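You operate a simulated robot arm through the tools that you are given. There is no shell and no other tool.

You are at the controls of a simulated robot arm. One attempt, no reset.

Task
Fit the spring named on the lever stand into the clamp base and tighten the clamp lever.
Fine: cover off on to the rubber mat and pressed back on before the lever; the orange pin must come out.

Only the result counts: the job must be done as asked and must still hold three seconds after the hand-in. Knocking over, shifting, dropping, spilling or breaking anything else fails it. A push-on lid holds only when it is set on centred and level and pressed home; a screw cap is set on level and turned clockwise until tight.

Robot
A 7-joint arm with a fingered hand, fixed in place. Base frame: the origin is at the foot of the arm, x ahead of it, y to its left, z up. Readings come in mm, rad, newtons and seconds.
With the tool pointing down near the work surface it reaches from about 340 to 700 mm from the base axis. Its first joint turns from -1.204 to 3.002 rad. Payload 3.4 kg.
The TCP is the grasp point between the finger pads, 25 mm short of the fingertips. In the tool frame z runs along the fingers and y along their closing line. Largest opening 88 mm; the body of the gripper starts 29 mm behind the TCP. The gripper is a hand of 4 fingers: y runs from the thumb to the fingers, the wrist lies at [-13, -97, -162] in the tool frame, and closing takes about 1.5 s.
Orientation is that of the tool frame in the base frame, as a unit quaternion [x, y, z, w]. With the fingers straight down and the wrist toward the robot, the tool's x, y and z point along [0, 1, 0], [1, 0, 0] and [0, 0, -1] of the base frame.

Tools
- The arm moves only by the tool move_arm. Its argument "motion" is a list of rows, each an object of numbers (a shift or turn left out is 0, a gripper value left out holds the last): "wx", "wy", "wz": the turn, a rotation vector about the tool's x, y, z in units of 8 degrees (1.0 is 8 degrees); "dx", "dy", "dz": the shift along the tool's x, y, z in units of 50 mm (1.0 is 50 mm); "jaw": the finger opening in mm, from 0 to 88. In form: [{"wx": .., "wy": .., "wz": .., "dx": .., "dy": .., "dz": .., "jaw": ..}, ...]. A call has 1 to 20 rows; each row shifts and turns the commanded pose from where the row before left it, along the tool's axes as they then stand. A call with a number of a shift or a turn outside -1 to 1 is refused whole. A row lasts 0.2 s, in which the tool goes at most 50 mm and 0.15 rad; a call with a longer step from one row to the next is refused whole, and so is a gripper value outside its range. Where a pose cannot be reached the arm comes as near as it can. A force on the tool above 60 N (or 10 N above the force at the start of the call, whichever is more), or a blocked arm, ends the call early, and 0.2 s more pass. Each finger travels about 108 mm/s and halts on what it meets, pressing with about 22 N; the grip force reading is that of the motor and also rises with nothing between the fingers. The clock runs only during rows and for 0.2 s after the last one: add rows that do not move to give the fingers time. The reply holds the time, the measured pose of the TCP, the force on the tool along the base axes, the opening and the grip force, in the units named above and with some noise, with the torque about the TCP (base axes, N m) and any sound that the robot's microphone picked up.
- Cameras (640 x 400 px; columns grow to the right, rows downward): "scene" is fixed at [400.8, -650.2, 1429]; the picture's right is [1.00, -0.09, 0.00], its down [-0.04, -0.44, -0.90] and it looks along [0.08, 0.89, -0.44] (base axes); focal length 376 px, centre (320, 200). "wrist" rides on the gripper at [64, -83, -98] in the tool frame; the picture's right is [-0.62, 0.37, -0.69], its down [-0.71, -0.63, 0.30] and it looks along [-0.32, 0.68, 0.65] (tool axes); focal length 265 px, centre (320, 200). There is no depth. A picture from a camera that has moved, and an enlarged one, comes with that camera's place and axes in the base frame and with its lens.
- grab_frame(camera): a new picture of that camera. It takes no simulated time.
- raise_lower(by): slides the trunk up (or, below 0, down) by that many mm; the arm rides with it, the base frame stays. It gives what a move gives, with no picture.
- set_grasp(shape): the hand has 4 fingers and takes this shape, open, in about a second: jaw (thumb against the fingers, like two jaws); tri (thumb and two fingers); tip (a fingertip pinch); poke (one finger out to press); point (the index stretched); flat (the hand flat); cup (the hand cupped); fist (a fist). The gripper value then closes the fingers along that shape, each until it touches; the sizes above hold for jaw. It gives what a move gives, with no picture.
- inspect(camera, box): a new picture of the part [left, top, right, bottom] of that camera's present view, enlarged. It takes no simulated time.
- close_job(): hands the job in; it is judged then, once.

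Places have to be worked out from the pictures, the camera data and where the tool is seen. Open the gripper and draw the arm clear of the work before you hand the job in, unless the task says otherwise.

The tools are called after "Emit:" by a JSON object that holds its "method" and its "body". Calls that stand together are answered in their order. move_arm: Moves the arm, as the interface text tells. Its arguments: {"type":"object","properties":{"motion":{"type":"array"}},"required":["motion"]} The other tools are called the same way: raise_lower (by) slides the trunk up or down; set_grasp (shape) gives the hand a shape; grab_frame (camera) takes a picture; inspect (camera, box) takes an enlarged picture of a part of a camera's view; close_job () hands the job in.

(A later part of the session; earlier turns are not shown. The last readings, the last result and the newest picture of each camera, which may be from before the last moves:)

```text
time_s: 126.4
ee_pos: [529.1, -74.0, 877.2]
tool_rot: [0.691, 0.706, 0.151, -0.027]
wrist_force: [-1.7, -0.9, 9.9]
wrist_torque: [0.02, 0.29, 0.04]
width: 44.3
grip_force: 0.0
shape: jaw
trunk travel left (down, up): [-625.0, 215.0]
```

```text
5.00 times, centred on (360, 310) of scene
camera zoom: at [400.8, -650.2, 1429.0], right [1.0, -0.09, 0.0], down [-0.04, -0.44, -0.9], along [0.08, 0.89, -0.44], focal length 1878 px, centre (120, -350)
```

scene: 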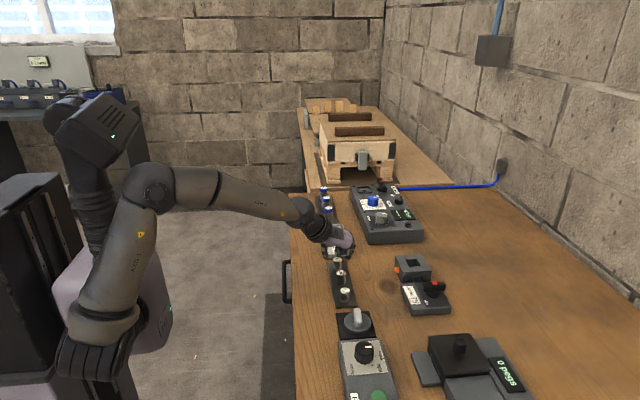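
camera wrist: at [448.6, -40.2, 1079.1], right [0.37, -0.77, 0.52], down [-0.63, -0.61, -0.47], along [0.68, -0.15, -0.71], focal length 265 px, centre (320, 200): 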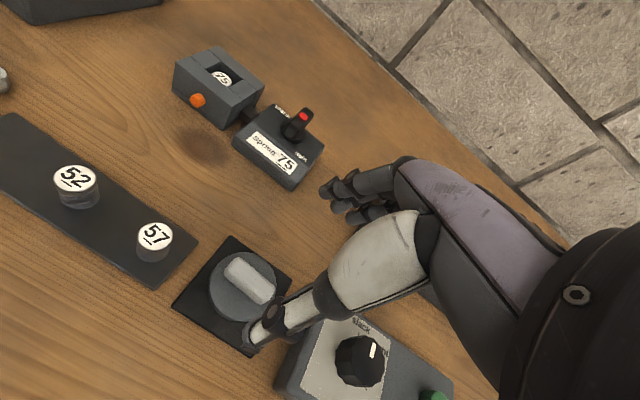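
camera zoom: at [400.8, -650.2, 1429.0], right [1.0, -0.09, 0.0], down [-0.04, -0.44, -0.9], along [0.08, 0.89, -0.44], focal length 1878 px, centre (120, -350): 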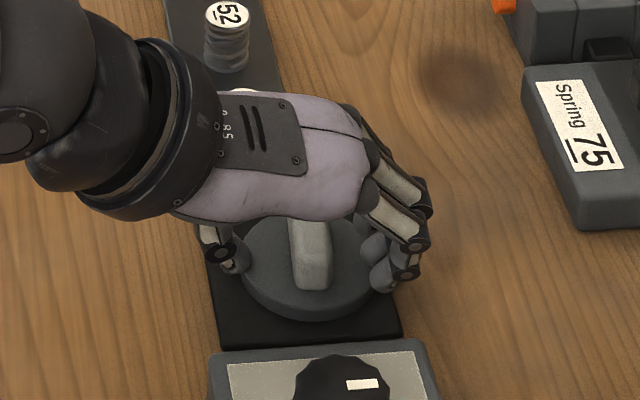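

The thumb tip touches the disc at TCP z≈877. I raise 2 mm and close onto the bar.

Emit:
{"method": "move_arm", "body": {"motion": [{"dx": 0.01, "dy": 0.007, "dz": -0.038}, {"dx": 0.005, "dy": 0.0035, "dz": -0.019, "jaw": 34}, {"jaw": 24}, {"jaw": 14}, {"jaw": 6}, {"jaw": 0}, {}, {}, {}]}}

Emit:
{"method": "inspect", "body": {"camera": "wrist", "box": [180, 160, 400, 360]}}

Emit:
{"method": "inspect", "body": {"camera": "scene", "box": [325, 270, 395, 350]}}

```text
time_s: 128.4
ee_pos: [529.4, -73.6, 878.0]
tool_rot: [0.691, 0.706, 0.151, -0.028]
wrist_force: [-2.7, -0.8, 5.4]
wrist_torque: [-0.06, 0.18, 0.02]
width: 27.0
grip_force: 22.0
shape: jaw
trunk travel left (down, up): [-625.0, 215.0]
```

```text
2.00 times, centred on (290, 260) of wrist
camera zoom: at [427.5, -38.0, 974.2], right [0.27, -0.77, 0.57], down [-0.54, -0.61, -0.58], along [0.8, -0.15, -0.58], focal length 531 px, centre (380, 80)
```

zoom: 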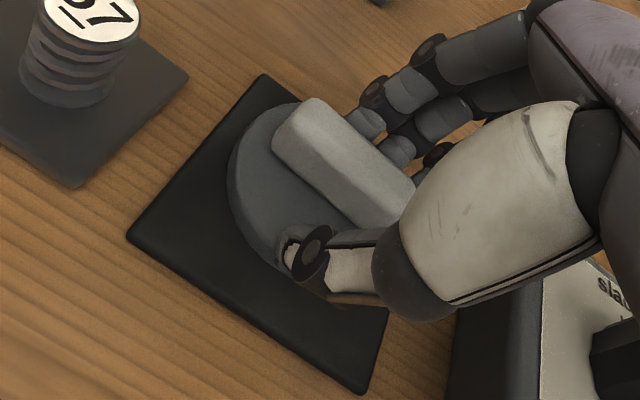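

```text
5.00 times, centred on (360, 310) of scene
camera zoom: at [400.8, -650.2, 1429.0], right [1.0, -0.09, 0.0], down [-0.04, -0.44, -0.9], along [0.08, 0.89, -0.44], focal length 1878 px, centre (120, -350)
```

zoom: 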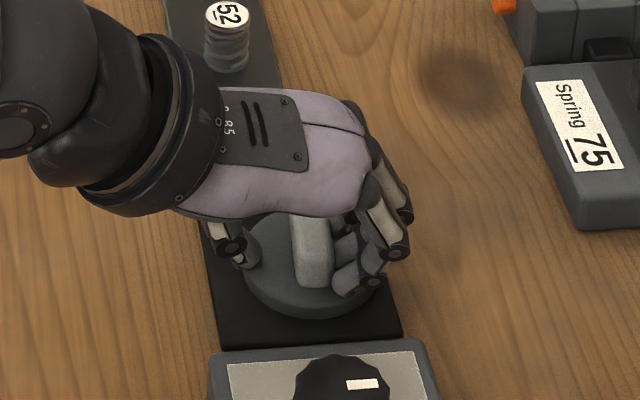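

The thumb caught the disc's rim rather than the bar. I reopen, rise 8 mm, narrow to 30 mm so the thumb lies over the disc, and come down again.

Emit:
{"method": "move_arm", "body": {"motion": [{"jaw": 40}, {}, {"dx": 0.02, "dy": 0.014, "dz": -0.076}, {"dx": 0.02, "dy": 0.014, "dz": -0.076}, {"jaw": 30}, {}, {}]}}

Emit:
{"method": "inspect", "body": {"camera": "wrist", "box": [180, 160, 400, 360]}}

Emit:
{"method": "inspect", "body": {"camera": "scene", "box": [325, 270, 395, 350]}}

```text
time_s: 130.0
ee_pos: [530.3, -74.5, 887.0]
tool_rot: [0.692, 0.706, 0.149, -0.028]
wrist_force: [-0.3, 0.5, 0.0]
wrist_torque: [0.01, -0.02, -0.02]
width: 30.3
grip_force: 0.1
shape: jaw
trunk travel left (down, up): [-625.0, 215.0]
```

```text
2.00 times, centred on (290, 260) of wrist
camera zoom: at [429.1, -38.4, 982.0], right [0.27, -0.77, 0.57], down [-0.54, -0.62, -0.58], along [0.8, -0.15, -0.58], focal length 531 px, centre (380, 80)
```

zoom: 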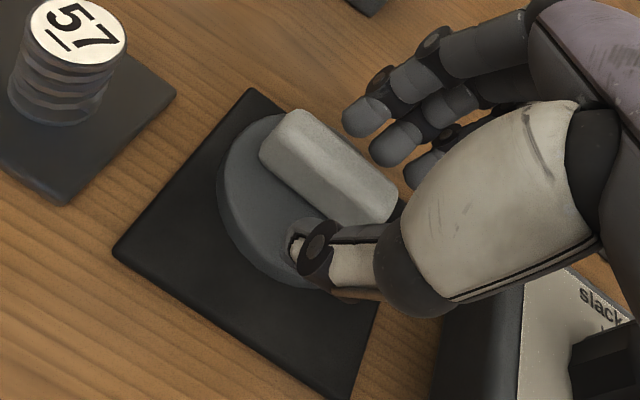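

```text
5.00 times, centred on (360, 310) of scene
camera zoom: at [400.8, -650.2, 1429.0], right [1.0, -0.09, 0.0], down [-0.04, -0.44, -0.9], along [0.08, 0.89, -0.44], focal length 1878 px, centre (120, -350)
```

zoom: 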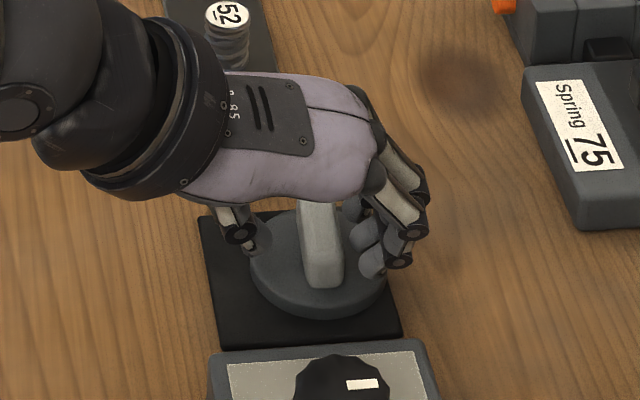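

The cover has slid ~7 mm in +x on the mat (bar now ≈(543, −67)). I shift the hand to centre on the bar and lower to ~z=880.

Emit:
{"method": "move_arm", "body": {"motion": [{"dx": 0.042, "dy": 0.158, "dz": 0.04, "jaw": 36}, {}, {"dx": -0.015, "dy": -0.0105, "dz": 0.057}, {"dx": -0.015, "dy": -0.0105, "dz": 0.057}, {}]}}

Emit:
{"method": "inspect", "body": {"camera": "wrist", "box": [180, 160, 400, 360]}}

Emit:
{"method": "inspect", "body": {"camera": "scene", "box": [325, 270, 395, 350]}}

```text
time_s: 131.2
ee_pos: [538.1, -70.9, 882.3]
tool_rot: [0.692, 0.706, 0.151, -0.027]
wrist_force: [-0.2, -0.2, 4.4]
wrist_torque: [-0.01, 0.08, -0.01]
width: 36.3
grip_force: 0.1
shape: jaw
trunk travel left (down, up): [-625.0, 215.0]
```

```text
2.00 times, centred on (290, 260) of wrist
camera zoom: at [436.2, -36.1, 976.8], right [0.27, -0.77, 0.57], down [-0.54, -0.61, -0.58], along [0.8, -0.15, -0.58], focal length 531 px, centre (380, 80)
```

zoom: 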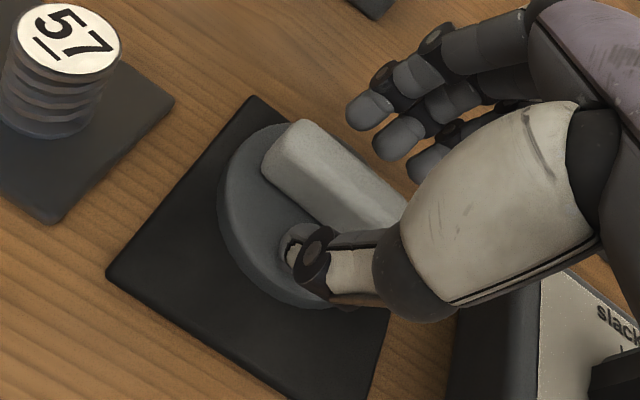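

```text
5.00 times, centred on (360, 310) of scene
camera zoom: at [400.8, -650.2, 1429.0], right [1.0, -0.09, 0.0], down [-0.04, -0.44, -0.9], along [0.08, 0.89, -0.44], focal length 1878 px, centre (120, -350)
```

zoom: 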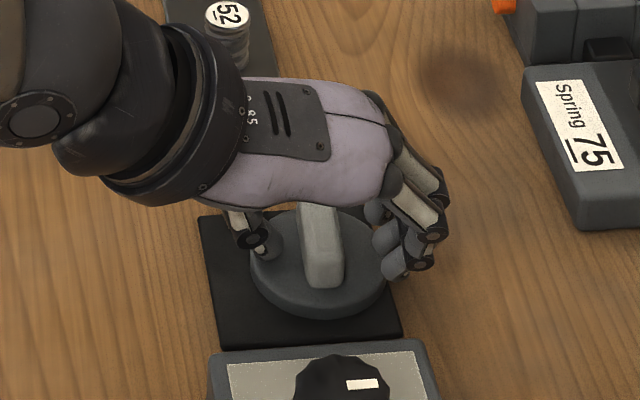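

The thumb now rests on the disc beside the bar. Raise 1.5 mm and close onto the bar.

Emit:
{"method": "move_arm", "body": {"motion": [{"dx": 0.0075, "dy": 0.005, "dz": -0.03, "jaw": 28}, {"jaw": 20}, {"jaw": 12}, {"jaw": 4}, {"jaw": 0}, {}, {}, {}]}}

Emit:
{"method": "inspect", "body": {"camera": "wrist", "box": [180, 160, 400, 360]}}

Emit:
{"method": "inspect", "body": {"camera": "scene", "box": [325, 270, 395, 350]}}

```text
time_s: 133.0
ee_pos: [537.2, -71.2, 882.8]
tool_rot: [0.692, 0.706, 0.15, -0.028]
wrist_force: [-0.4, 0.7, 0.3]
wrist_torque: [0.01, 0.02, 0.01]
width: 10.8
grip_force: 21.6
shape: jaw
trunk travel left (down, up): [-625.0, 215.0]
```

```text
2.00 times, centred on (290, 260) of wrist
camera zoom: at [435.9, -35.7, 977.9], right [0.27, -0.77, 0.57], down [-0.54, -0.62, -0.58], along [0.8, -0.15, -0.58], focal length 531 px, centre (380, 80)
```

zoom: 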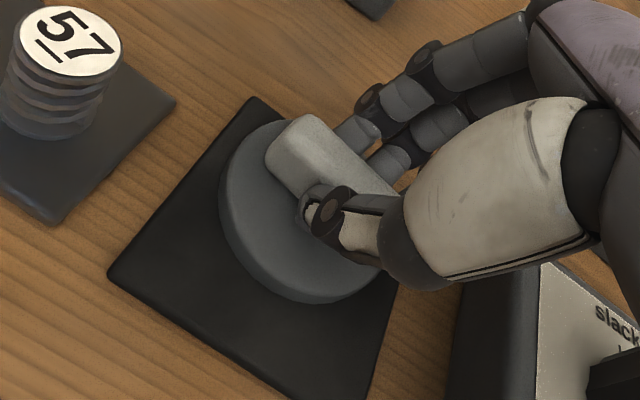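

```text
5.00 times, centred on (360, 310) of scene
camera zoom: at [400.8, -650.2, 1429.0], right [1.0, -0.09, 0.0], down [-0.04, -0.44, -0.9], along [0.08, 0.89, -0.44], focal length 1878 px, centre (120, -350)
```

zoom: 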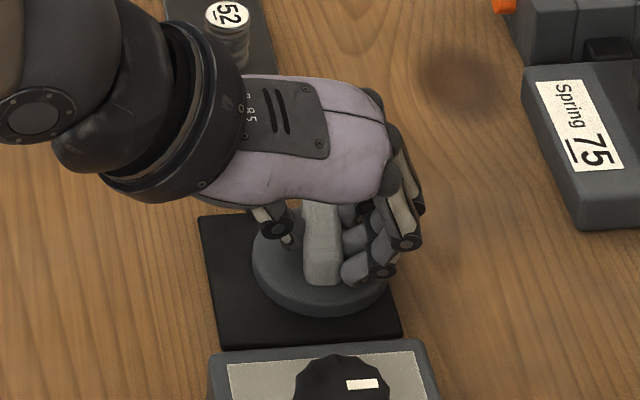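

The bar is gripped with no side load. Lift 15 mm and check the level.

Emit:
{"method": "move_arm", "body": {"motion": [{"dx": 0.0147, "dy": 0.0104, "dz": -0.057}, {"dx": 0.0245, "dy": 0.0174, "dz": -0.0954}, {"dx": 0.034, "dy": 0.024, "dz": -0.134}, {}]}}

Emit:
{"method": "inspect", "body": {"camera": "wrist", "box": [180, 160, 400, 360]}}

Emit:
{"method": "inspect", "body": {"camera": "scene", "box": [330, 270, 390, 340]}}

```text
time_s: 134.0
ee_pos: [538.7, -71.5, 897.2]
tool_rot: [0.692, 0.706, 0.15, -0.027]
wrist_force: [-0.1, 0.4, -0.5]
wrist_torque: [-0.02, -0.02, 0.03]
width: 10.6
grip_force: 21.9
shape: jaw
trunk travel left (down, up): [-625.0, 215.0]
```

```text
2.00 times, centred on (290, 260) of wrist
camera zoom: at [437.3, -36.1, 993.2], right [0.27, -0.77, 0.57], down [-0.54, -0.61, -0.58], along [0.8, -0.15, -0.58], focal length 531 px, centre (380, 80)
```

zoom: 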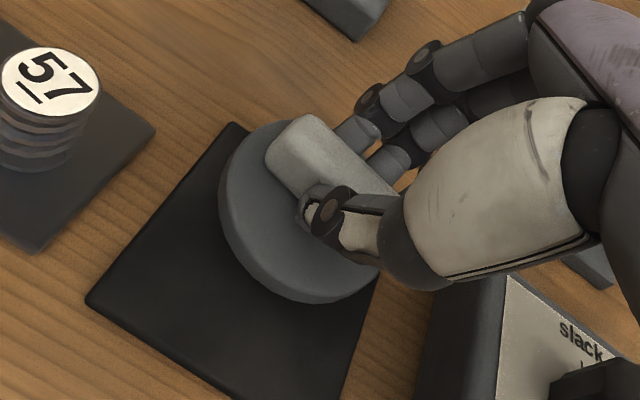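

```text
5.71 times, centred on (360, 305) of scene
camera zoom: at [400.8, -650.2, 1429.0], right [1.0, -0.09, 0.0], down [-0.04, -0.44, -0.9], along [0.08, 0.89, -0.44], focal length 2147 px, centre (91, -400)
```

zoom: 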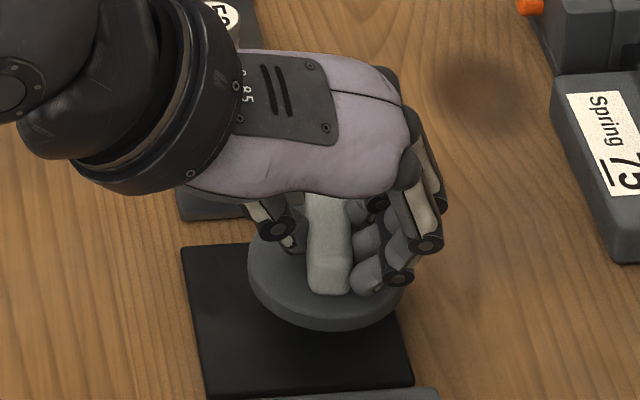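

In the hand frame the cover did not move on lifting, so it's as level as it lay on the mat; its centre is ≈(+3.5, +1.8) from the TCP. I raise it and carry it toward the base.

Emit:
{"method": "move_arm", "body": {"motion": [{"dx": 0.05, "dy": 0.036, "dz": -0.2}, {"dx": 0.09, "dy": 0.064, "dz": -0.35}, {"dx": 0.09, "dy": 0.064, "dz": -0.35}, {"dx": 0.0885, "dy": 0.062, "dz": -0.34}, {}]}}

Emit:
{"method": "move_arm", "body": {"motion": [{"dx": 0.17, "dy": 0.19, "dz": 0.078}, {"dx": 0.34, "dy": 0.37, "dz": 0.155}, {"dx": 0.45, "dy": 0.5, "dz": 0.206}, {"dx": 0.48, "dy": 0.53, "dz": 0.219}, {"dx": 0.48, "dy": 0.53, "dz": 0.219}, {"dx": 0.42, "dy": 0.46, "dz": 0.191}, {"dx": 0.3, "dy": 0.33, "dz": 0.137}, {"dx": 0.19, "dy": 0.21, "dz": 0.085}, {}]}}

Emit:
{"method": "grab_frame", "body": {"camera": "wrist"}}

Emit:
{"method": "inspect", "body": {"camera": "scene", "box": [385, 210, 455, 290]}}

```text
time_s: 135.2
ee_pos: [538.1, -73.5, 962.5]
tool_rot: [0.692, 0.706, 0.15, -0.027]
wrist_force: [1.0, -0.7, -1.3]
wrist_torque: [0.03, 0.0, -0.02]
width: 10.7
grip_force: 22.3
shape: jaw
trunk travel left (down, up): [-625.0, 215.0]
```

```text
time_s: 137.2
ee_pos: [698.7, 82.4, 961.6]
tool_rot: [0.692, 0.706, 0.15, -0.028]
wrist_force: [0.9, -0.9, -1.2]
wrist_torque: [0.0, 0.04, -0.01]
width: 10.9
grip_force: 22.1
shape: jaw
trunk travel left (down, up): [-625.0, 215.0]
```

```text
taken
camera wrist: at [597.4, 118.1, 1057.6], right [0.27, -0.77, 0.57], down [-0.54, -0.62, -0.57], along [0.8, -0.15, -0.59], focal length 265 px, centre (320, 200)
```

wrist: 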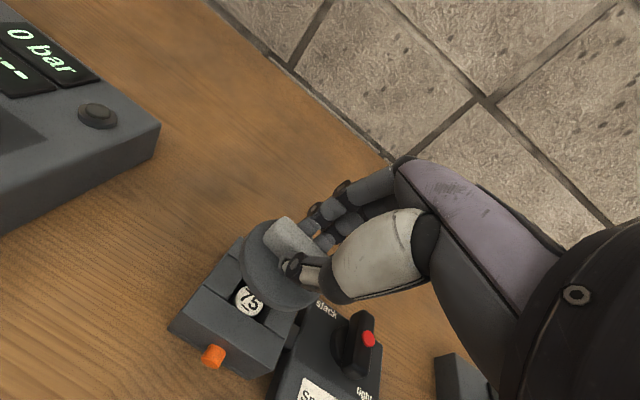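

```text
5.00 times, centred on (420, 250) of scene
camera zoom: at [400.8, -650.2, 1429.0], right [1.0, -0.09, 0.0], down [-0.04, -0.44, -0.9], along [0.08, 0.89, -0.44], focal length 1878 px, centre (-180, -50)
```

zoom: 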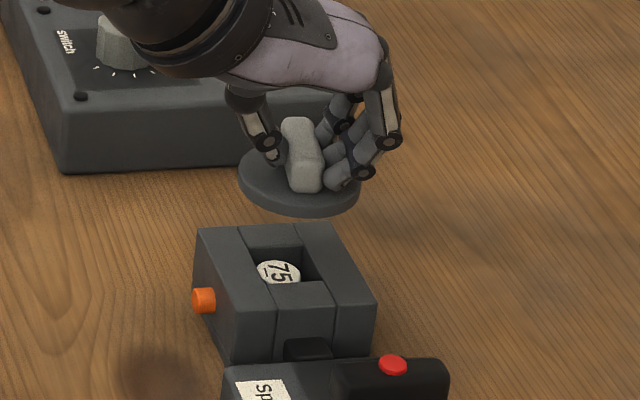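

The cover looks level. I zoom in to compare the cover's centre with the block.

Emit:
{"method": "inspect", "body": {"camera": "wrist", "box": [160, 200, 340, 380]}}

```text
2.22 times, centred on (250, 290) of wrist
camera zoom: at [597.4, 118.1, 1057.6], right [0.27, -0.77, 0.57], down [-0.54, -0.62, -0.57], along [0.8, -0.15, -0.59], focal length 590 px, centre (476, 0)
```

zoom: 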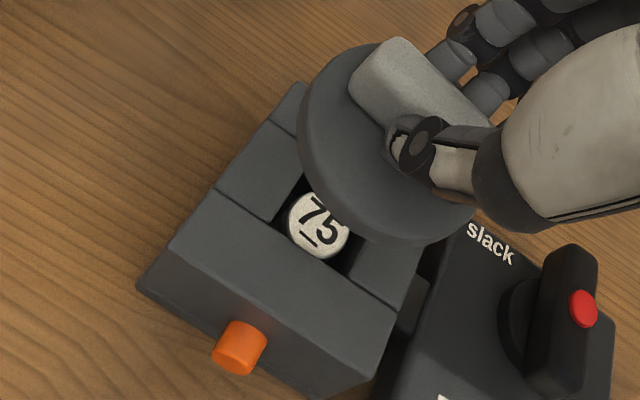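

Cover centre ≈(702.2, 84.2), block centre ≈(700.3, 83.5). I correct by (−1.9, −0.7) and descend to z≈925.

Emit:
{"method": "move_arm", "body": {"motion": [{"dx": -0.05, "dy": -0.05, "dz": 0.17}, {"dx": -0.06, "dy": -0.05, "dz": 0.22}, {"dx": -0.05, "dy": -0.04, "dz": 0.18}, {"dx": -0.03, "dy": -0.025, "dz": 0.116}, {}]}}

Emit:
{"method": "inspect", "body": {"camera": "wrist", "box": [160, 200, 340, 380]}}

Emit:
{"method": "inspect", "body": {"camera": "scene", "box": [390, 230, 450, 290]}}

```text
time_s: 138.4
ee_pos: [695.5, 79.9, 925.0]
tool_rot: [0.692, 0.706, 0.151, -0.027]
wrist_force: [0.1, 0.6, -0.7]
wrist_torque: [-0.02, 0.04, 0.03]
width: 10.6
grip_force: 21.8
shape: jaw
trunk travel left (down, up): [-625.0, 215.0]
```

```text
2.22 times, centred on (250, 290) of wrist
camera zoom: at [593.3, 116.7, 1020.5], right [0.27, -0.77, 0.57], down [-0.54, -0.62, -0.57], along [0.8, -0.15, -0.58], focal length 590 px, centre (476, 0)
```

zoom: 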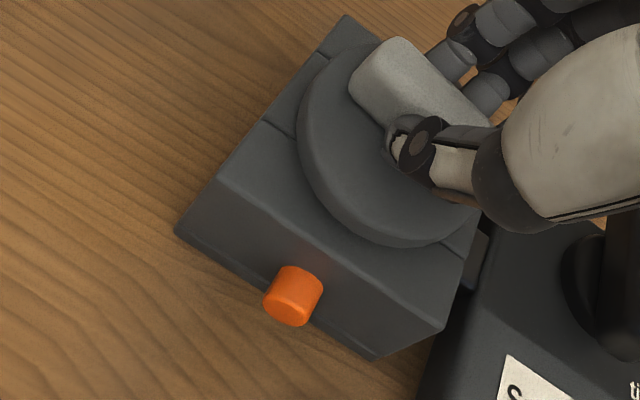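

```text
6.67 times, centred on (420, 260) of scene
camera zoom: at [400.8, -650.2, 1429.0], right [1.0, -0.09, 0.0], down [-0.04, -0.44, -0.9], along [0.08, 0.89, -0.44], focal length 2504 px, centre (-347, -200)
```

zoom: 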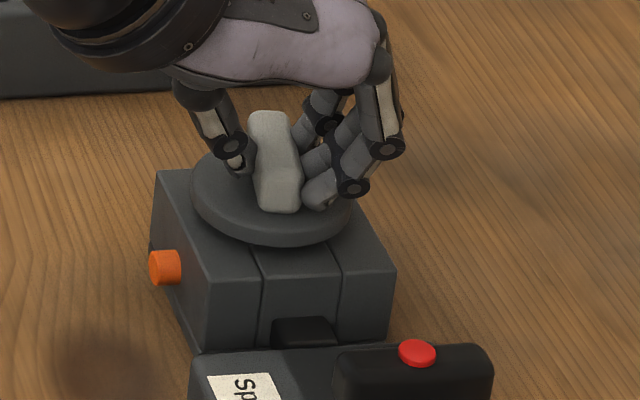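

Close to aligned; I shift +2 mm in x and lower in small steps until contact.

Emit:
{"method": "move_arm", "body": {"motion": [{"dx": -0.002, "dy": 0.04, "dz": 0.007}, {"dx": -0.0098, "dy": -0.007, "dz": 0.038}, {"dx": -0.0098, "dy": -0.007, "dz": 0.038}]}}

Emit:
{"method": "move_arm", "body": {"motion": [{"dx": -0.0098, "dy": -0.007, "dz": 0.038}]}}

Emit:
{"method": "move_arm", "body": {"motion": [{"dx": -0.0098, "dy": -0.007, "dz": 0.038}]}}

Emit:
{"method": "inspect", "body": {"camera": "scene", "box": [395, 240, 445, 290]}}

```text
time_s: 139.2
ee_pos: [697.1, 81.3, 923.1]
tool_rot: [0.692, 0.706, 0.149, -0.028]
wrist_force: [-0.2, -0.3, -0.3]
wrist_torque: [0.01, -0.01, 0.01]
width: 10.5
grip_force: 21.9
shape: jaw
trunk travel left (down, up): [-625.0, 215.0]
```

```text
time_s: 139.6
ee_pos: [698.1, 81.4, 919.5]
tool_rot: [0.692, 0.705, 0.15, -0.029]
wrist_force: [-0.4, 0.2, -2.2]
wrist_torque: [0.01, 0.0, 0.02]
width: 10.5
grip_force: 22.2
shape: jaw
trunk travel left (down, up): [-625.0, 215.0]
```

```text
time_s: 140.0
ee_pos: [695.2, 80.5, 919.0]
tool_rot: [0.692, 0.706, 0.149, -0.027]
wrist_force: [1.2, -0.5, -0.1]
wrist_torque: [-0.03, 0.02, -0.02]
width: 10.6
grip_force: 21.9
shape: jaw
trunk travel left (down, up): [-625.0, 215.0]
```

```text
8.00 times, centred on (420, 265) of scene
camera zoom: at [400.8, -650.2, 1429.0], right [1.0, -0.09, 0.0], down [-0.04, -0.44, -0.9], along [0.08, 0.89, -0.44], focal length 3005 px, centre (-480, -320)
```

zoom: 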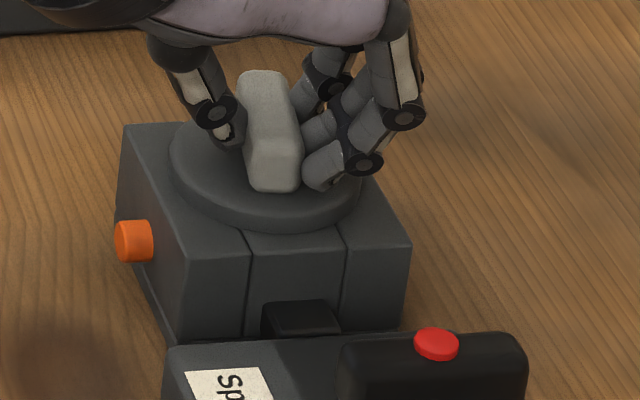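

The cover is within ~2 mm of its original place in the picture. Continue lowering to contact and press lightly.

Emit:
{"method": "move_arm", "body": {"motion": [{"dx": -0.0098, "dy": -0.007, "dz": 0.038}]}}

Emit:
{"method": "move_arm", "body": {"motion": [{"dx": -0.0098, "dy": -0.007, "dz": 0.038}]}}

Emit:
{"method": "move_arm", "body": {"motion": [{"dx": -0.0098, "dy": -0.007, "dz": 0.038}]}}

Emit:
{"method": "inspect", "body": {"camera": "scene", "box": [395, 240, 445, 290]}}

```text
time_s: 140.4
ee_pos: [697.9, 80.4, 917.2]
tool_rot: [0.692, 0.706, 0.151, -0.027]
wrist_force: [-1.1, -1.4, 3.2]
wrist_torque: [-0.06, 0.02, 0.0]
width: 10.7
grip_force: 21.8
shape: jaw
trunk travel left (down, up): [-625.0, 215.0]
```

```text
time_s: 140.8
ee_pos: [696.3, 80.1, 917.2]
tool_rot: [0.691, 0.706, 0.152, -0.026]
wrist_force: [1.6, -1.3, 9.0]
wrist_torque: [-0.01, -0.03, 0.02]
width: 10.8
grip_force: 22.2
shape: jaw
trunk travel left (down, up): [-625.0, 215.0]
```

```text
time_s: 141.2
ee_pos: [694.6, 81.5, 916.5]
tool_rot: [0.691, 0.706, 0.153, -0.026]
wrist_force: [2.9, -1.1, 16.4]
wrist_torque: [0.01, -0.1, 0.02]
width: 11.6
grip_force: 21.7
shape: jaw
trunk travel left (down, up): [-625.0, 215.0]
```

```text
8.00 times, centred on (420, 265) of scene
camera zoom: at [400.8, -650.2, 1429.0], right [1.0, -0.09, 0.0], down [-0.04, -0.44, -0.9], along [0.08, 0.89, -0.44], focal length 3005 px, centre (-480, -320)
```

zoom: 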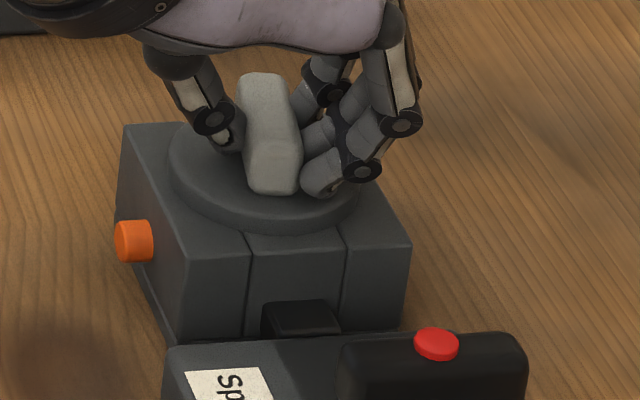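

Contact with ~16 N. I ease off 1.5 mm, then open slowly to leave the cover sitting level.

Emit:
{"method": "move_arm", "body": {"motion": [{"dx": 0.0098, "dy": 0.007, "dz": -0.038}, {"dx": 0.005, "dy": 0.0035, "dz": -0.019}, {}]}}

Emit:
{"method": "move_arm", "body": {"motion": [{"jaw": 14}, {"jaw": 18}, {"jaw": 22}, {"jaw": 27}, {"jaw": 32}, {}, {}]}}

Emit:
{"method": "inspect", "body": {"camera": "scene", "box": [395, 240, 445, 290]}}

Emit:
{"method": "inspect", "body": {"camera": "wrist", "box": [200, 160, 380, 340]}}

```text
time_s: 142.0
ee_pos: [696.5, 80.4, 916.4]
tool_rot: [0.691, 0.706, 0.151, -0.027]
wrist_force: [2.9, -0.6, 12.1]
wrist_torque: [0.0, -0.11, 0.06]
width: 11.9
grip_force: 22.2
shape: jaw
trunk travel left (down, up): [-625.0, 215.0]
```

```text
time_s: 143.6
ee_pos: [696.2, 80.9, 915.5]
tool_rot: [0.692, 0.706, 0.15, -0.027]
wrist_force: [0.9, 0.5, 3.8]
wrist_torque: [-0.01, 0.01, -0.01]
width: 30.6
grip_force: 0.1
shape: jaw
trunk travel left (down, up): [-625.0, 215.0]
```

```text
8.00 times, centred on (420, 265) of scene
camera zoom: at [400.8, -650.2, 1429.0], right [1.0, -0.09, 0.0], down [-0.04, -0.44, -0.9], along [0.08, 0.89, -0.44], focal length 3005 px, centre (-480, -320)
```

zoom: 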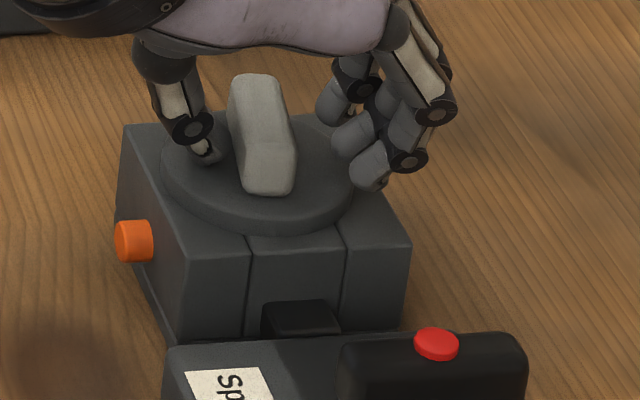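

```text
2.22 times, centred on (290, 250) of wrist
camera zoom: at [595.3, 116.5, 1010.7], right [0.27, -0.77, 0.57], down [-0.54, -0.61, -0.58], along [0.8, -0.15, -0.58], focal length 590 px, centre (387, 89)
```

zoom: 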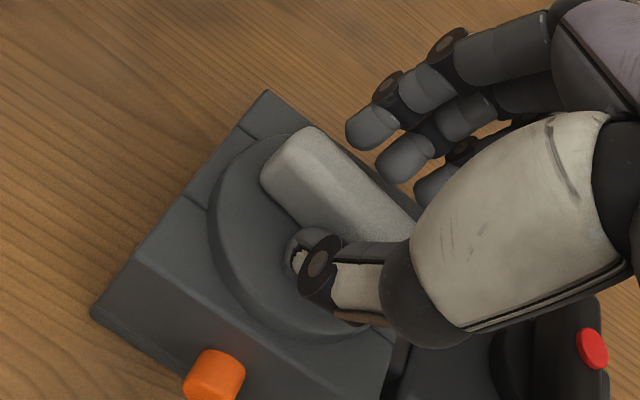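

After release the cover sits ~3 mm too far in −x (compared with the original picture). I lift 1 mm and push the bar +x with the thumb by about 3 mm.

Emit:
{"method": "move_arm", "body": {"motion": [{"dx": 0.006, "dy": 0.004, "dz": -0.024}, {"dx": -0.002, "dy": 0.05, "dz": 0.0085}, {"dx": -0.002, "dy": 0.05, "dz": 0.0085}, {}]}}

Emit:
{"method": "inspect", "body": {"camera": "scene", "box": [395, 240, 445, 290]}}

```text
time_s: 144.6
ee_pos: [700.8, 80.6, 917.8]
tool_rot: [0.692, 0.706, 0.151, -0.027]
wrist_force: [-1.4, 0.2, 3.9]
wrist_torque: [0.01, 0.13, 0.02]
width: 32.5
grip_force: 0.0
shape: jaw
trunk travel left (down, up): [-625.0, 215.0]
```

```text
8.00 times, centred on (420, 265) of scene
camera zoom: at [400.8, -650.2, 1429.0], right [1.0, -0.09, 0.0], down [-0.04, -0.44, -0.9], along [0.08, 0.89, -0.44], focal length 3005 px, centre (-480, -320)
```

zoom: 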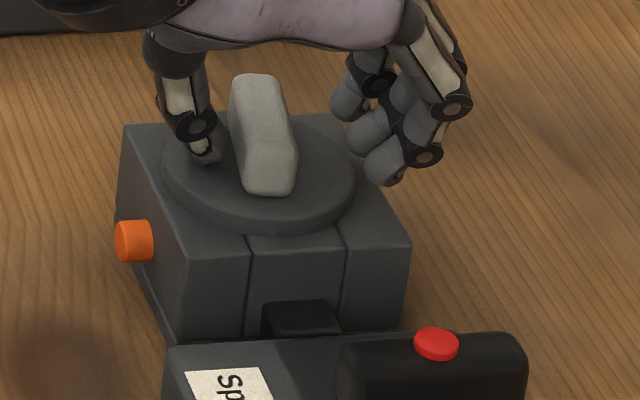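

The thumb is close to but not yet pushing the bar. Move another 6 mm in +x.

Emit:
{"method": "move_arm", "body": {"motion": [{"dx": 0.003, "dy": 0.05, "dz": -0.01}, {"dx": -0.002, "dy": 0.06, "dz": 0.01}, {}]}}

Emit:
{"method": "inspect", "body": {"camera": "scene", "box": [395, 240, 445, 290]}}

```text
time_s: 145.4
ee_pos: [706.5, 82.0, 918.4]
tool_rot: [0.691, 0.706, 0.151, -0.028]
wrist_force: [-0.2, 0.1, 2.4]
wrist_torque: [-0.05, 0.06, 0.0]
width: 32.3
grip_force: 0.0
shape: jaw
trunk travel left (down, up): [-625.0, 215.0]
```

```text
8.00 times, centred on (420, 265) of scene
camera zoom: at [400.8, -650.2, 1429.0], right [1.0, -0.09, 0.0], down [-0.04, -0.44, -0.9], along [0.08, 0.89, -0.44], focal length 3005 px, centre (-480, -320)
```

zoom: 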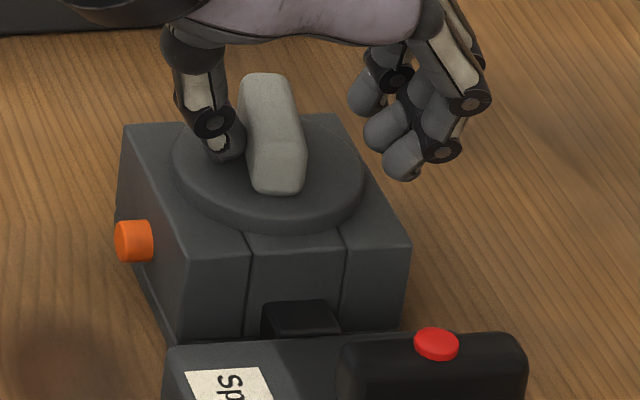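

The cover is now centred as in the original picture (rim 172–364 vs 171–362). I back the thumb off, rise, and switch to the pressing finger.

Emit:
{"method": "move_arm", "body": {"motion": [{"dx": 0.002, "dy": -0.05, "dz": -0.0085}, {"dx": 0.02, "dy": 0.014, "dz": -0.076}, {"dx": 0.07, "dy": 0.05, "dz": -0.27}, {"dx": 0.1, "dy": 0.07, "dz": -0.38}, {"dx": 0.05, "dy": 0.035, "dz": -0.19}, {}]}}

Emit:
{"method": "set_grasp", "body": {"shape": "poke"}}

Emit:
{"method": "inspect", "body": {"camera": "wrist", "box": [160, 140, 440, 380]}}

Emit:
{"method": "inspect", "body": {"camera": "scene", "box": [385, 210, 455, 290]}}

```text
time_s: 146.8
ee_pos: [705.1, 82.1, 965.4]
tool_rot: [0.692, 0.706, 0.15, -0.028]
wrist_force: [0.4, -0.2, 1.0]
wrist_torque: [-0.02, 0.01, 0.01]
width: 31.6
grip_force: 0.1
shape: jaw
trunk travel left (down, up): [-625.0, 215.0]
heard: snap
```

```text
time_s: 147.7
ee_pos: [705.0, 80.7, 965.5]
tool_rot: [0.691, 0.706, 0.15, -0.027]
wrist_force: [0.5, 0.5, 0.0]
wrist_torque: [-0.02, 0.06, 0.07]
width: 0.0
grip_force: 0.0
shape: poke
trunk travel left (down, up): [-625.0, 215.0]
```

```text
1.67 times, centred on (300, 260) of wrist
camera zoom: at [604.2, 117.2, 1060.0], right [0.27, -0.77, 0.57], down [-0.54, -0.62, -0.58], along [0.8, -0.15, -0.58], focal length 442 px, centre (353, 100)
```

zoom: 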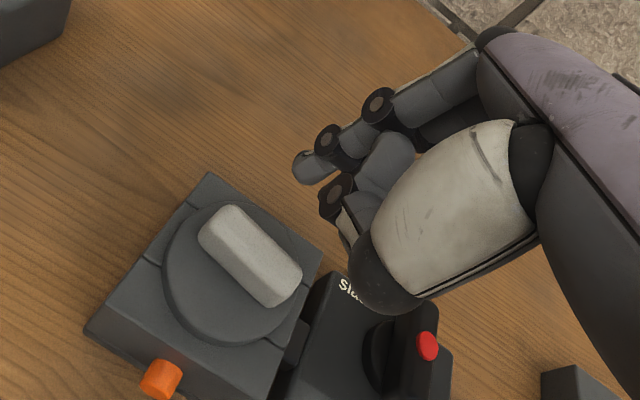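

```text
5.00 times, centred on (420, 250) of scene
camera zoom: at [400.8, -650.2, 1429.0], right [1.0, -0.09, 0.0], down [-0.04, -0.44, -0.9], along [0.08, 0.89, -0.44], focal length 1878 px, centre (-180, -50)
```

zoom: 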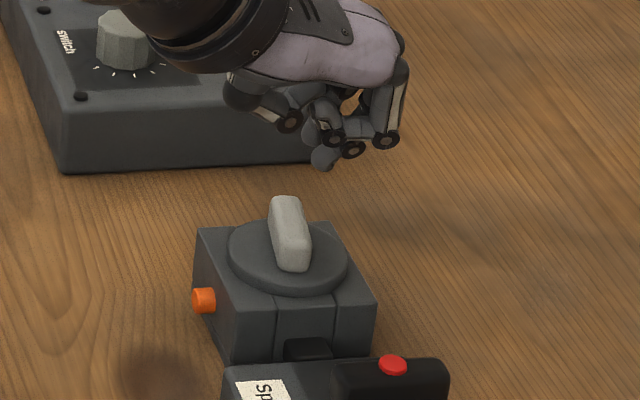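

Another snap was heard; the cover still sits on the base. Now I bring the poking fingertip above the bar centre, at about TCP (695.5, 76, 935).

Emit:
{"method": "move_arm", "body": {"motion": [{"dx": -0.07, "dy": -0.1, "dz": 0.15}, {"dx": -0.09, "dy": -0.1, "dz": 0.2}, {"dx": -0.07, "dy": -0.09, "dz": 0.167}, {}]}}

Emit:
{"method": "inspect", "body": {"camera": "wrist", "box": [180, 140, 400, 340]}}

Emit:
{"method": "inspect", "body": {"camera": "scene", "box": [395, 230, 445, 290]}}

```text
time_s: 148.7
ee_pos: [694.7, 75.9, 936.4]
tool_rot: [0.692, 0.706, 0.15, -0.028]
wrist_force: [0.5, -0.7, 0.7]
wrist_torque: [0.0, -0.01, 0.01]
width: 0.0
grip_force: 0.1
shape: poke
trunk travel left (down, up): [-625.0, 215.0]
```

```text
2.00 times, centred on (290, 240) of wrist
camera zoom: at [593.4, 111.6, 1031.7], right [0.27, -0.77, 0.57], down [-0.54, -0.62, -0.58], along [0.8, -0.15, -0.58], focal length 531 px, centre (380, 120)
```

zoom: 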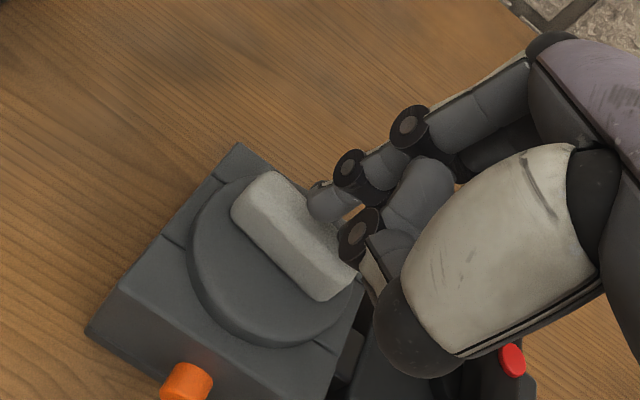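

```text
6.67 times, centred on (420, 260) of scene
camera zoom: at [400.8, -650.2, 1429.0], right [1.0, -0.09, 0.0], down [-0.04, -0.44, -0.9], along [0.08, 0.89, -0.44], focal length 2504 px, centre (-347, -200)
```

zoom: 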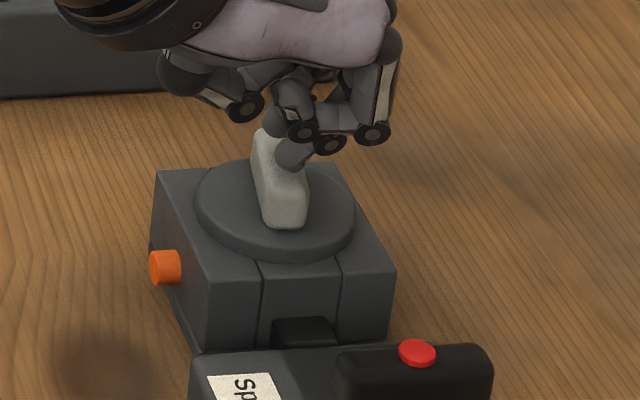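

The fingertip is about 5 mm too far in +x from the bar's centre line. Shift −5 mm in x, then descend toward contact.

Emit:
{"method": "move_arm", "body": {"motion": [{"dx": 0.03, "dy": -0.1, "dz": -0.01}, {}, {"dx": -0.0147, "dy": -0.0104, "dz": 0.057}]}}

Emit:
{"method": "inspect", "body": {"camera": "wrist", "box": [200, 160, 340, 300]}}

Emit:
{"method": "inspect", "body": {"camera": "scene", "box": [400, 245, 440, 285]}}

```text
time_s: 149.5
ee_pos: [689.0, 78.1, 934.8]
tool_rot: [0.691, 0.706, 0.151, -0.027]
wrist_force: [1.4, 0.6, 4.7]
wrist_torque: [0.04, -0.04, 0.02]
width: 0.0
grip_force: 0.1
shape: poke
trunk travel left (down, up): [-625.0, 215.0]
```

```text
2.86 times, centred on (270, 230) of wrist
camera zoom: at [588.0, 113.3, 1029.6], right [0.27, -0.77, 0.57], down [-0.54, -0.61, -0.58], along [0.8, -0.15, -0.58], focal length 758 px, centre (463, 114)
```

zoom: 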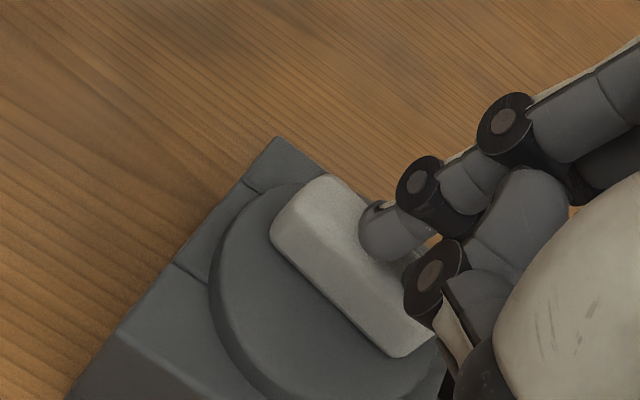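

```text
10.00 times, centred on (420, 265) of scene
camera zoom: at [400.8, -650.2, 1429.0], right [1.0, -0.09, 0.0], down [-0.04, -0.44, -0.9], along [0.08, 0.89, -0.44], focal length 3757 px, centre (-680, -450)
```

zoom: 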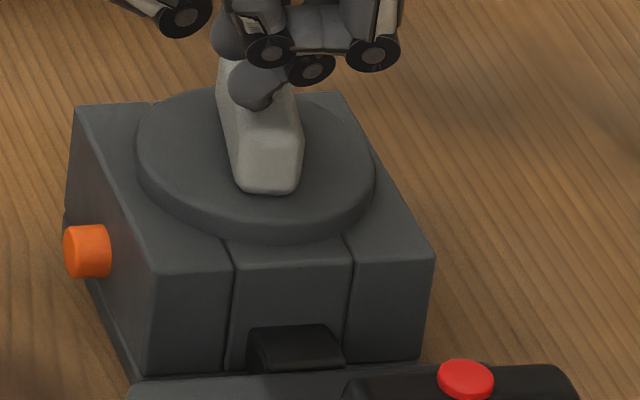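

The finger touches the bar slightly toward its +y half. I lift 2 mm, shift −4 mm in y, and press down in steps.

Emit:
{"method": "move_arm", "body": {"motion": [{"dx": 0.01, "dy": 0.007, "dz": -0.038}, {"dx": -0.0775, "dz": -0.02}, {"dx": -0.0098, "dy": -0.007, "dz": 0.038}, {"dx": -0.0098, "dy": -0.007, "dz": 0.038}]}}

Emit:
{"method": "move_arm", "body": {"motion": [{"dx": -0.0098, "dy": -0.007, "dz": 0.038}]}}

Emit:
{"method": "inspect", "body": {"camera": "scene", "box": [400, 245, 440, 285]}}

```text
time_s: 150.5
ee_pos: [688.3, 73.9, 934.3]
tool_rot: [0.691, 0.706, 0.153, -0.025]
wrist_force: [3.5, 3.5, 16.3]
wrist_torque: [0.05, -0.12, 0.06]
width: 0.0
grip_force: 0.0
shape: poke
trunk travel left (down, up): [-625.0, 215.0]
```

```text
time_s: 150.9
ee_pos: [689.1, 73.6, 935.1]
tool_rot: [0.691, 0.706, 0.155, -0.024]
wrist_force: [5.1, 1.0, 25.0]
wrist_torque: [-0.07, -0.28, 0.0]
width: 0.0
grip_force: 0.1
shape: poke
trunk travel left (down, up): [-625.0, 215.0]
```

```text
10.00 times, centred on (420, 265) of scene
camera zoom: at [400.8, -650.2, 1429.0], right [1.0, -0.09, 0.0], down [-0.04, -0.44, -0.9], along [0.08, 0.89, -0.44], focal length 3757 px, centre (-680, -450)
```

zoom: 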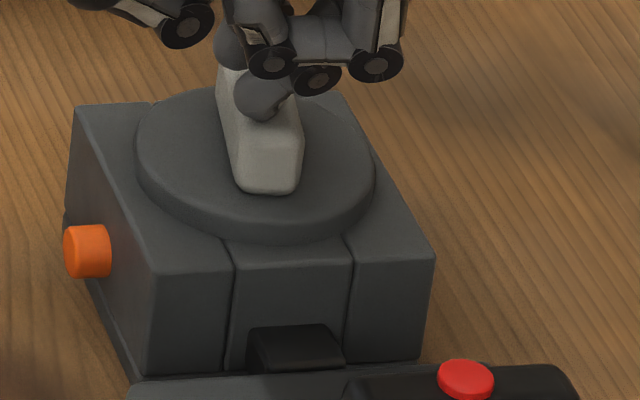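

Finger is near the bar centre, 25 N and no click yet. Press harder, stepwise.

Emit:
{"method": "move_arm", "body": {"motion": [{"dx": -0.0098, "dy": -0.007, "dz": 0.038}]}}

Emit:
{"method": "move_arm", "body": {"motion": [{"dx": -0.0098, "dy": -0.007, "dz": 0.038}]}}

Emit:
{"method": "inspect", "body": {"camera": "scene", "box": [400, 245, 440, 285]}}

```text
time_s: 151.3
ee_pos: [688.0, 72.3, 934.9]
tool_rot: [0.69, 0.706, 0.156, -0.022]
wrist_force: [5.7, 1.4, 30.1]
wrist_torque: [-0.11, -0.26, 0.01]
width: 0.0
grip_force: 0.1
shape: poke
trunk travel left (down, up): [-625.0, 215.0]
```

```text
time_s: 151.7
ee_pos: [688.7, 72.8, 935.1]
tool_rot: [0.69, 0.706, 0.158, -0.023]
wrist_force: [5.1, 1.0, 33.0]
wrist_torque: [-0.07, -0.34, -0.02]
width: 0.1
grip_force: 0.0
shape: poke
trunk travel left (down, up): [-625.0, 215.0]
```

```text
10.00 times, centred on (420, 265) of scene
camera zoom: at [400.8, -650.2, 1429.0], right [1.0, -0.09, 0.0], down [-0.04, -0.44, -0.9], along [0.08, 0.89, -0.44], focal length 3757 px, centre (-680, -450)
```

zoom: 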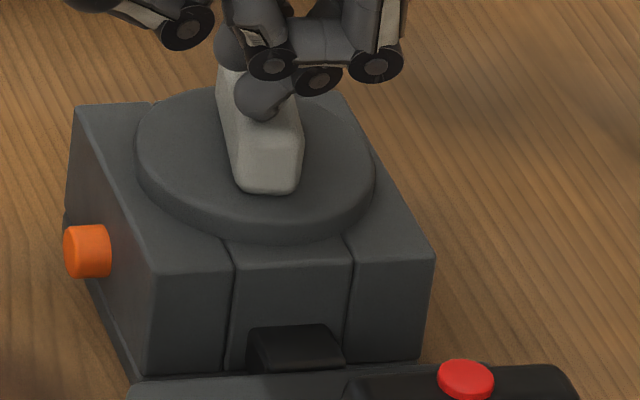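

Force rises to 33 N with no further travel, so the cover is down hard. I lift the finger and compare the picture with the original closed state.

Emit:
{"method": "move_arm", "body": {"motion": [{"dx": 0.02, "dy": 0.014, "dz": -0.076}, {"dx": 0.05, "dy": 0.036, "dz": -0.2}, {"dx": 0.1, "dy": 0.07, "dz": -0.38}, {"dx": 0.1, "dy": 0.07, "dz": -0.38}, {}]}}

Emit:
{"method": "inspect", "body": {"camera": "scene", "box": [380, 240, 430, 290]}}

Emit:
{"method": "inspect", "body": {"camera": "scene", "box": [388, 250, 418, 280]}}

Emit:
{"method": "grab_frame", "body": {"camera": "wrist"}}

```text
time_s: 152.9
ee_pos: [692.0, 74.5, 976.2]
tool_rot: [0.692, 0.706, 0.149, -0.027]
wrist_force: [-0.9, 0.7, -0.3]
wrist_torque: [0.0, -0.02, 0.01]
width: 0.1
grip_force: 0.0
shape: poke
trunk travel left (down, up): [-625.0, 215.0]
```

```text
8.00 times, centred on (405, 265) of scene
camera zoom: at [400.8, -650.2, 1429.0], right [1.0, -0.09, 0.0], down [-0.04, -0.44, -0.9], along [0.08, 0.89, -0.44], focal length 3005 px, centre (-360, -320)
```

zoom: 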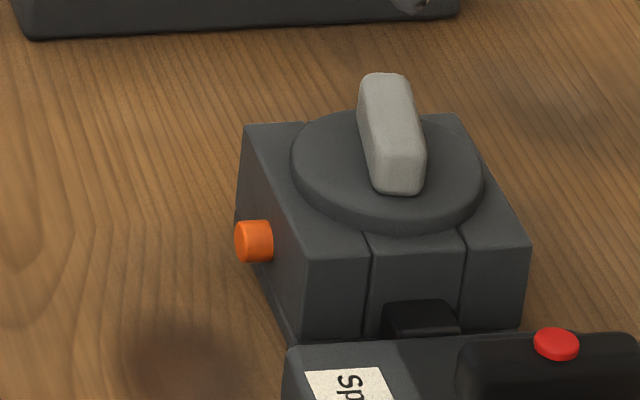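

```text
13.33 times, centred on (403, 265) of scene
camera zoom: at [400.8, -650.2, 1429.0], right [1.0, -0.09, 0.0], down [-0.04, -0.44, -0.9], along [0.08, 0.89, -0.44], focal length 5009 px, centre (-787, -667)
```

zoom: 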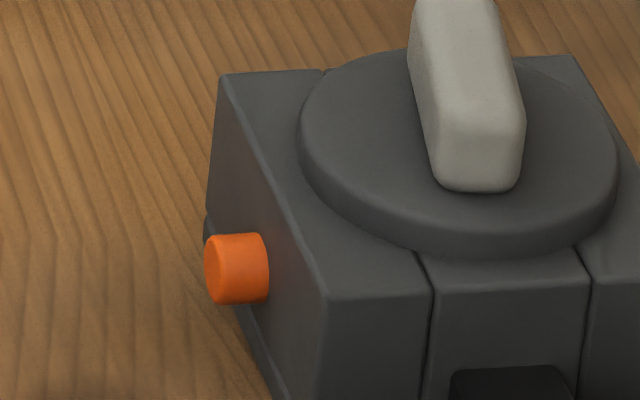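

```text
taken
camera wrist: at [590.0, 110.7, 1072.5], right [0.27, -0.77, 0.57], down [-0.54, -0.62, -0.57], along [0.8, -0.15, -0.59], focal length 265 px, centre (320, 200)
```

wrist: 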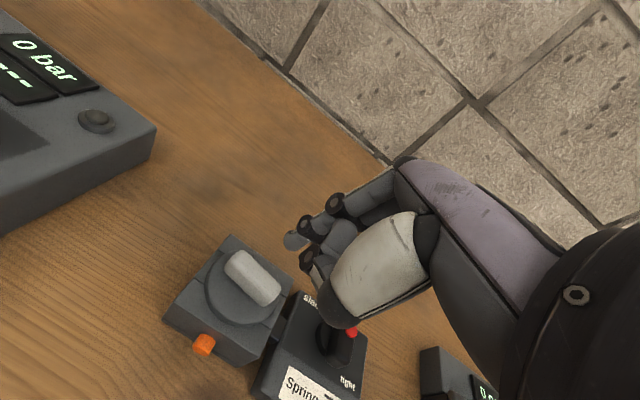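

The picture matches the original closed state (rim position and height within ~0.3 mm), so the cover is home. Next the lever: the labels indicate a 90° clockwise turn (bar from x to y). I close the hand in jaw shape to use as a stiff pusher, remove the roll, and move to the −y side of the bar's near end.

Emit:
{"method": "set_grasp", "body": {"shape": "jaw"}}

Emit:
{"method": "move_arm", "body": {"motion": [{"jaw": 0, "wy": -0.9}, {"wy": -0.9}, {"dx": -0.4, "dy": -0.05}, {"dx": -0.55, "dy": -0.05}, {"dx": -0.55}, {"dx": -0.5}, {"dx": -0.35}, {"dx": -0.15}, {}]}}

Emit:
{"method": "grab_frame", "body": {"camera": "wrist"}}

Emit:
{"method": "inspect", "body": {"camera": "scene", "box": [380, 220, 470, 320]}}

```text
time_s: 153.8
ee_pos: [691.8, 74.3, 978.2]
tool_rot: [0.692, 0.706, 0.15, -0.028]
wrist_force: [-0.5, -0.8, -0.1]
wrist_torque: [-0.01, 0.01, 0.0]
width: 88.0
grip_force: 0.1
shape: jaw
trunk travel left (down, up): [-625.0, 215.0]
```

```text
time_s: 155.8
ee_pos: [687.2, -49.2, 977.2]
tool_rot: [0.705, 0.704, 0.063, 0.062]
wrist_force: [0.2, 0.1, 1.0]
wrist_torque: [0.01, 0.04, -0.01]
width: 0.3
grip_force: 22.0
shape: jaw
trunk travel left (down, up): [-625.0, 215.0]
```

```text
taken
camera wrist: at [588.6, 12.6, 1060.4], right [0.24, -0.62, 0.75], down [-0.57, -0.71, -0.41], along [0.79, -0.32, -0.53], focal length 265 px, centre (320, 200)
```

wrist: 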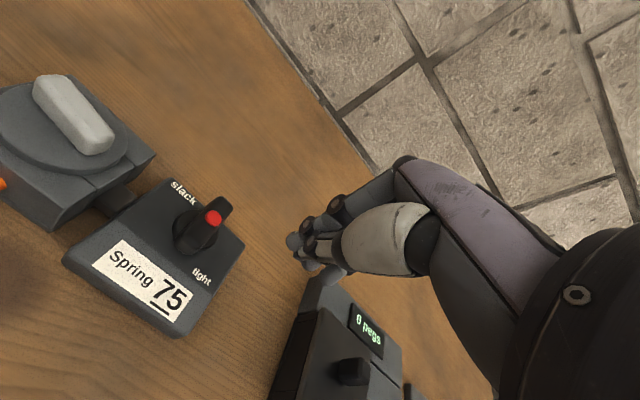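

```text
4.00 times, centred on (425, 270) of scene
camera zoom: at [400.8, -650.2, 1429.0], right [1.0, -0.09, 0.0], down [-0.04, -0.44, -0.9], along [0.08, 0.89, -0.44], focal length 1503 px, centre (-100, -80)
```

zoom: 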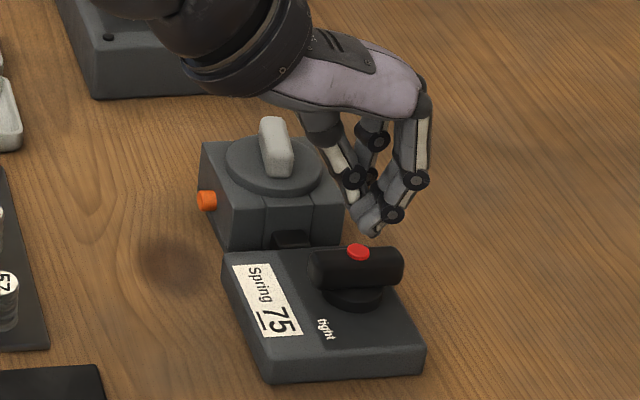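

Now a clear view of the lever; I zoom in to locate the bar ends and hub precisely.

Emit:
{"method": "inspect", "body": {"camera": "wrist", "box": [140, 160, 270, 300]}}

Emit:
{"method": "inspect", "body": {"camera": "scene", "box": [425, 270, 465, 310]}}

```text
2.86 times, centred on (205, 230) of wrist
camera zoom: at [588.6, 12.6, 1060.4], right [0.24, -0.62, 0.75], down [-0.57, -0.71, -0.41], along [0.79, -0.32, -0.53], focal length 758 px, centre (649, 114)
```

zoom: 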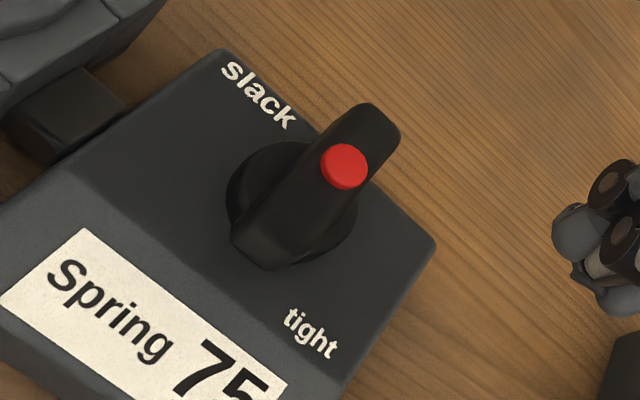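

```text
10.00 times, centred on (445, 290) of scene
camera zoom: at [400.8, -650.2, 1429.0], right [1.0, -0.09, 0.0], down [-0.04, -0.44, -0.9], along [0.08, 0.89, -0.44], focal length 3757 px, centre (-930, -700)
```

zoom: 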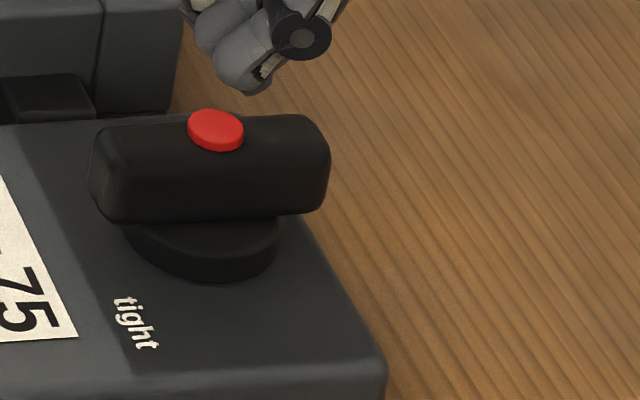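

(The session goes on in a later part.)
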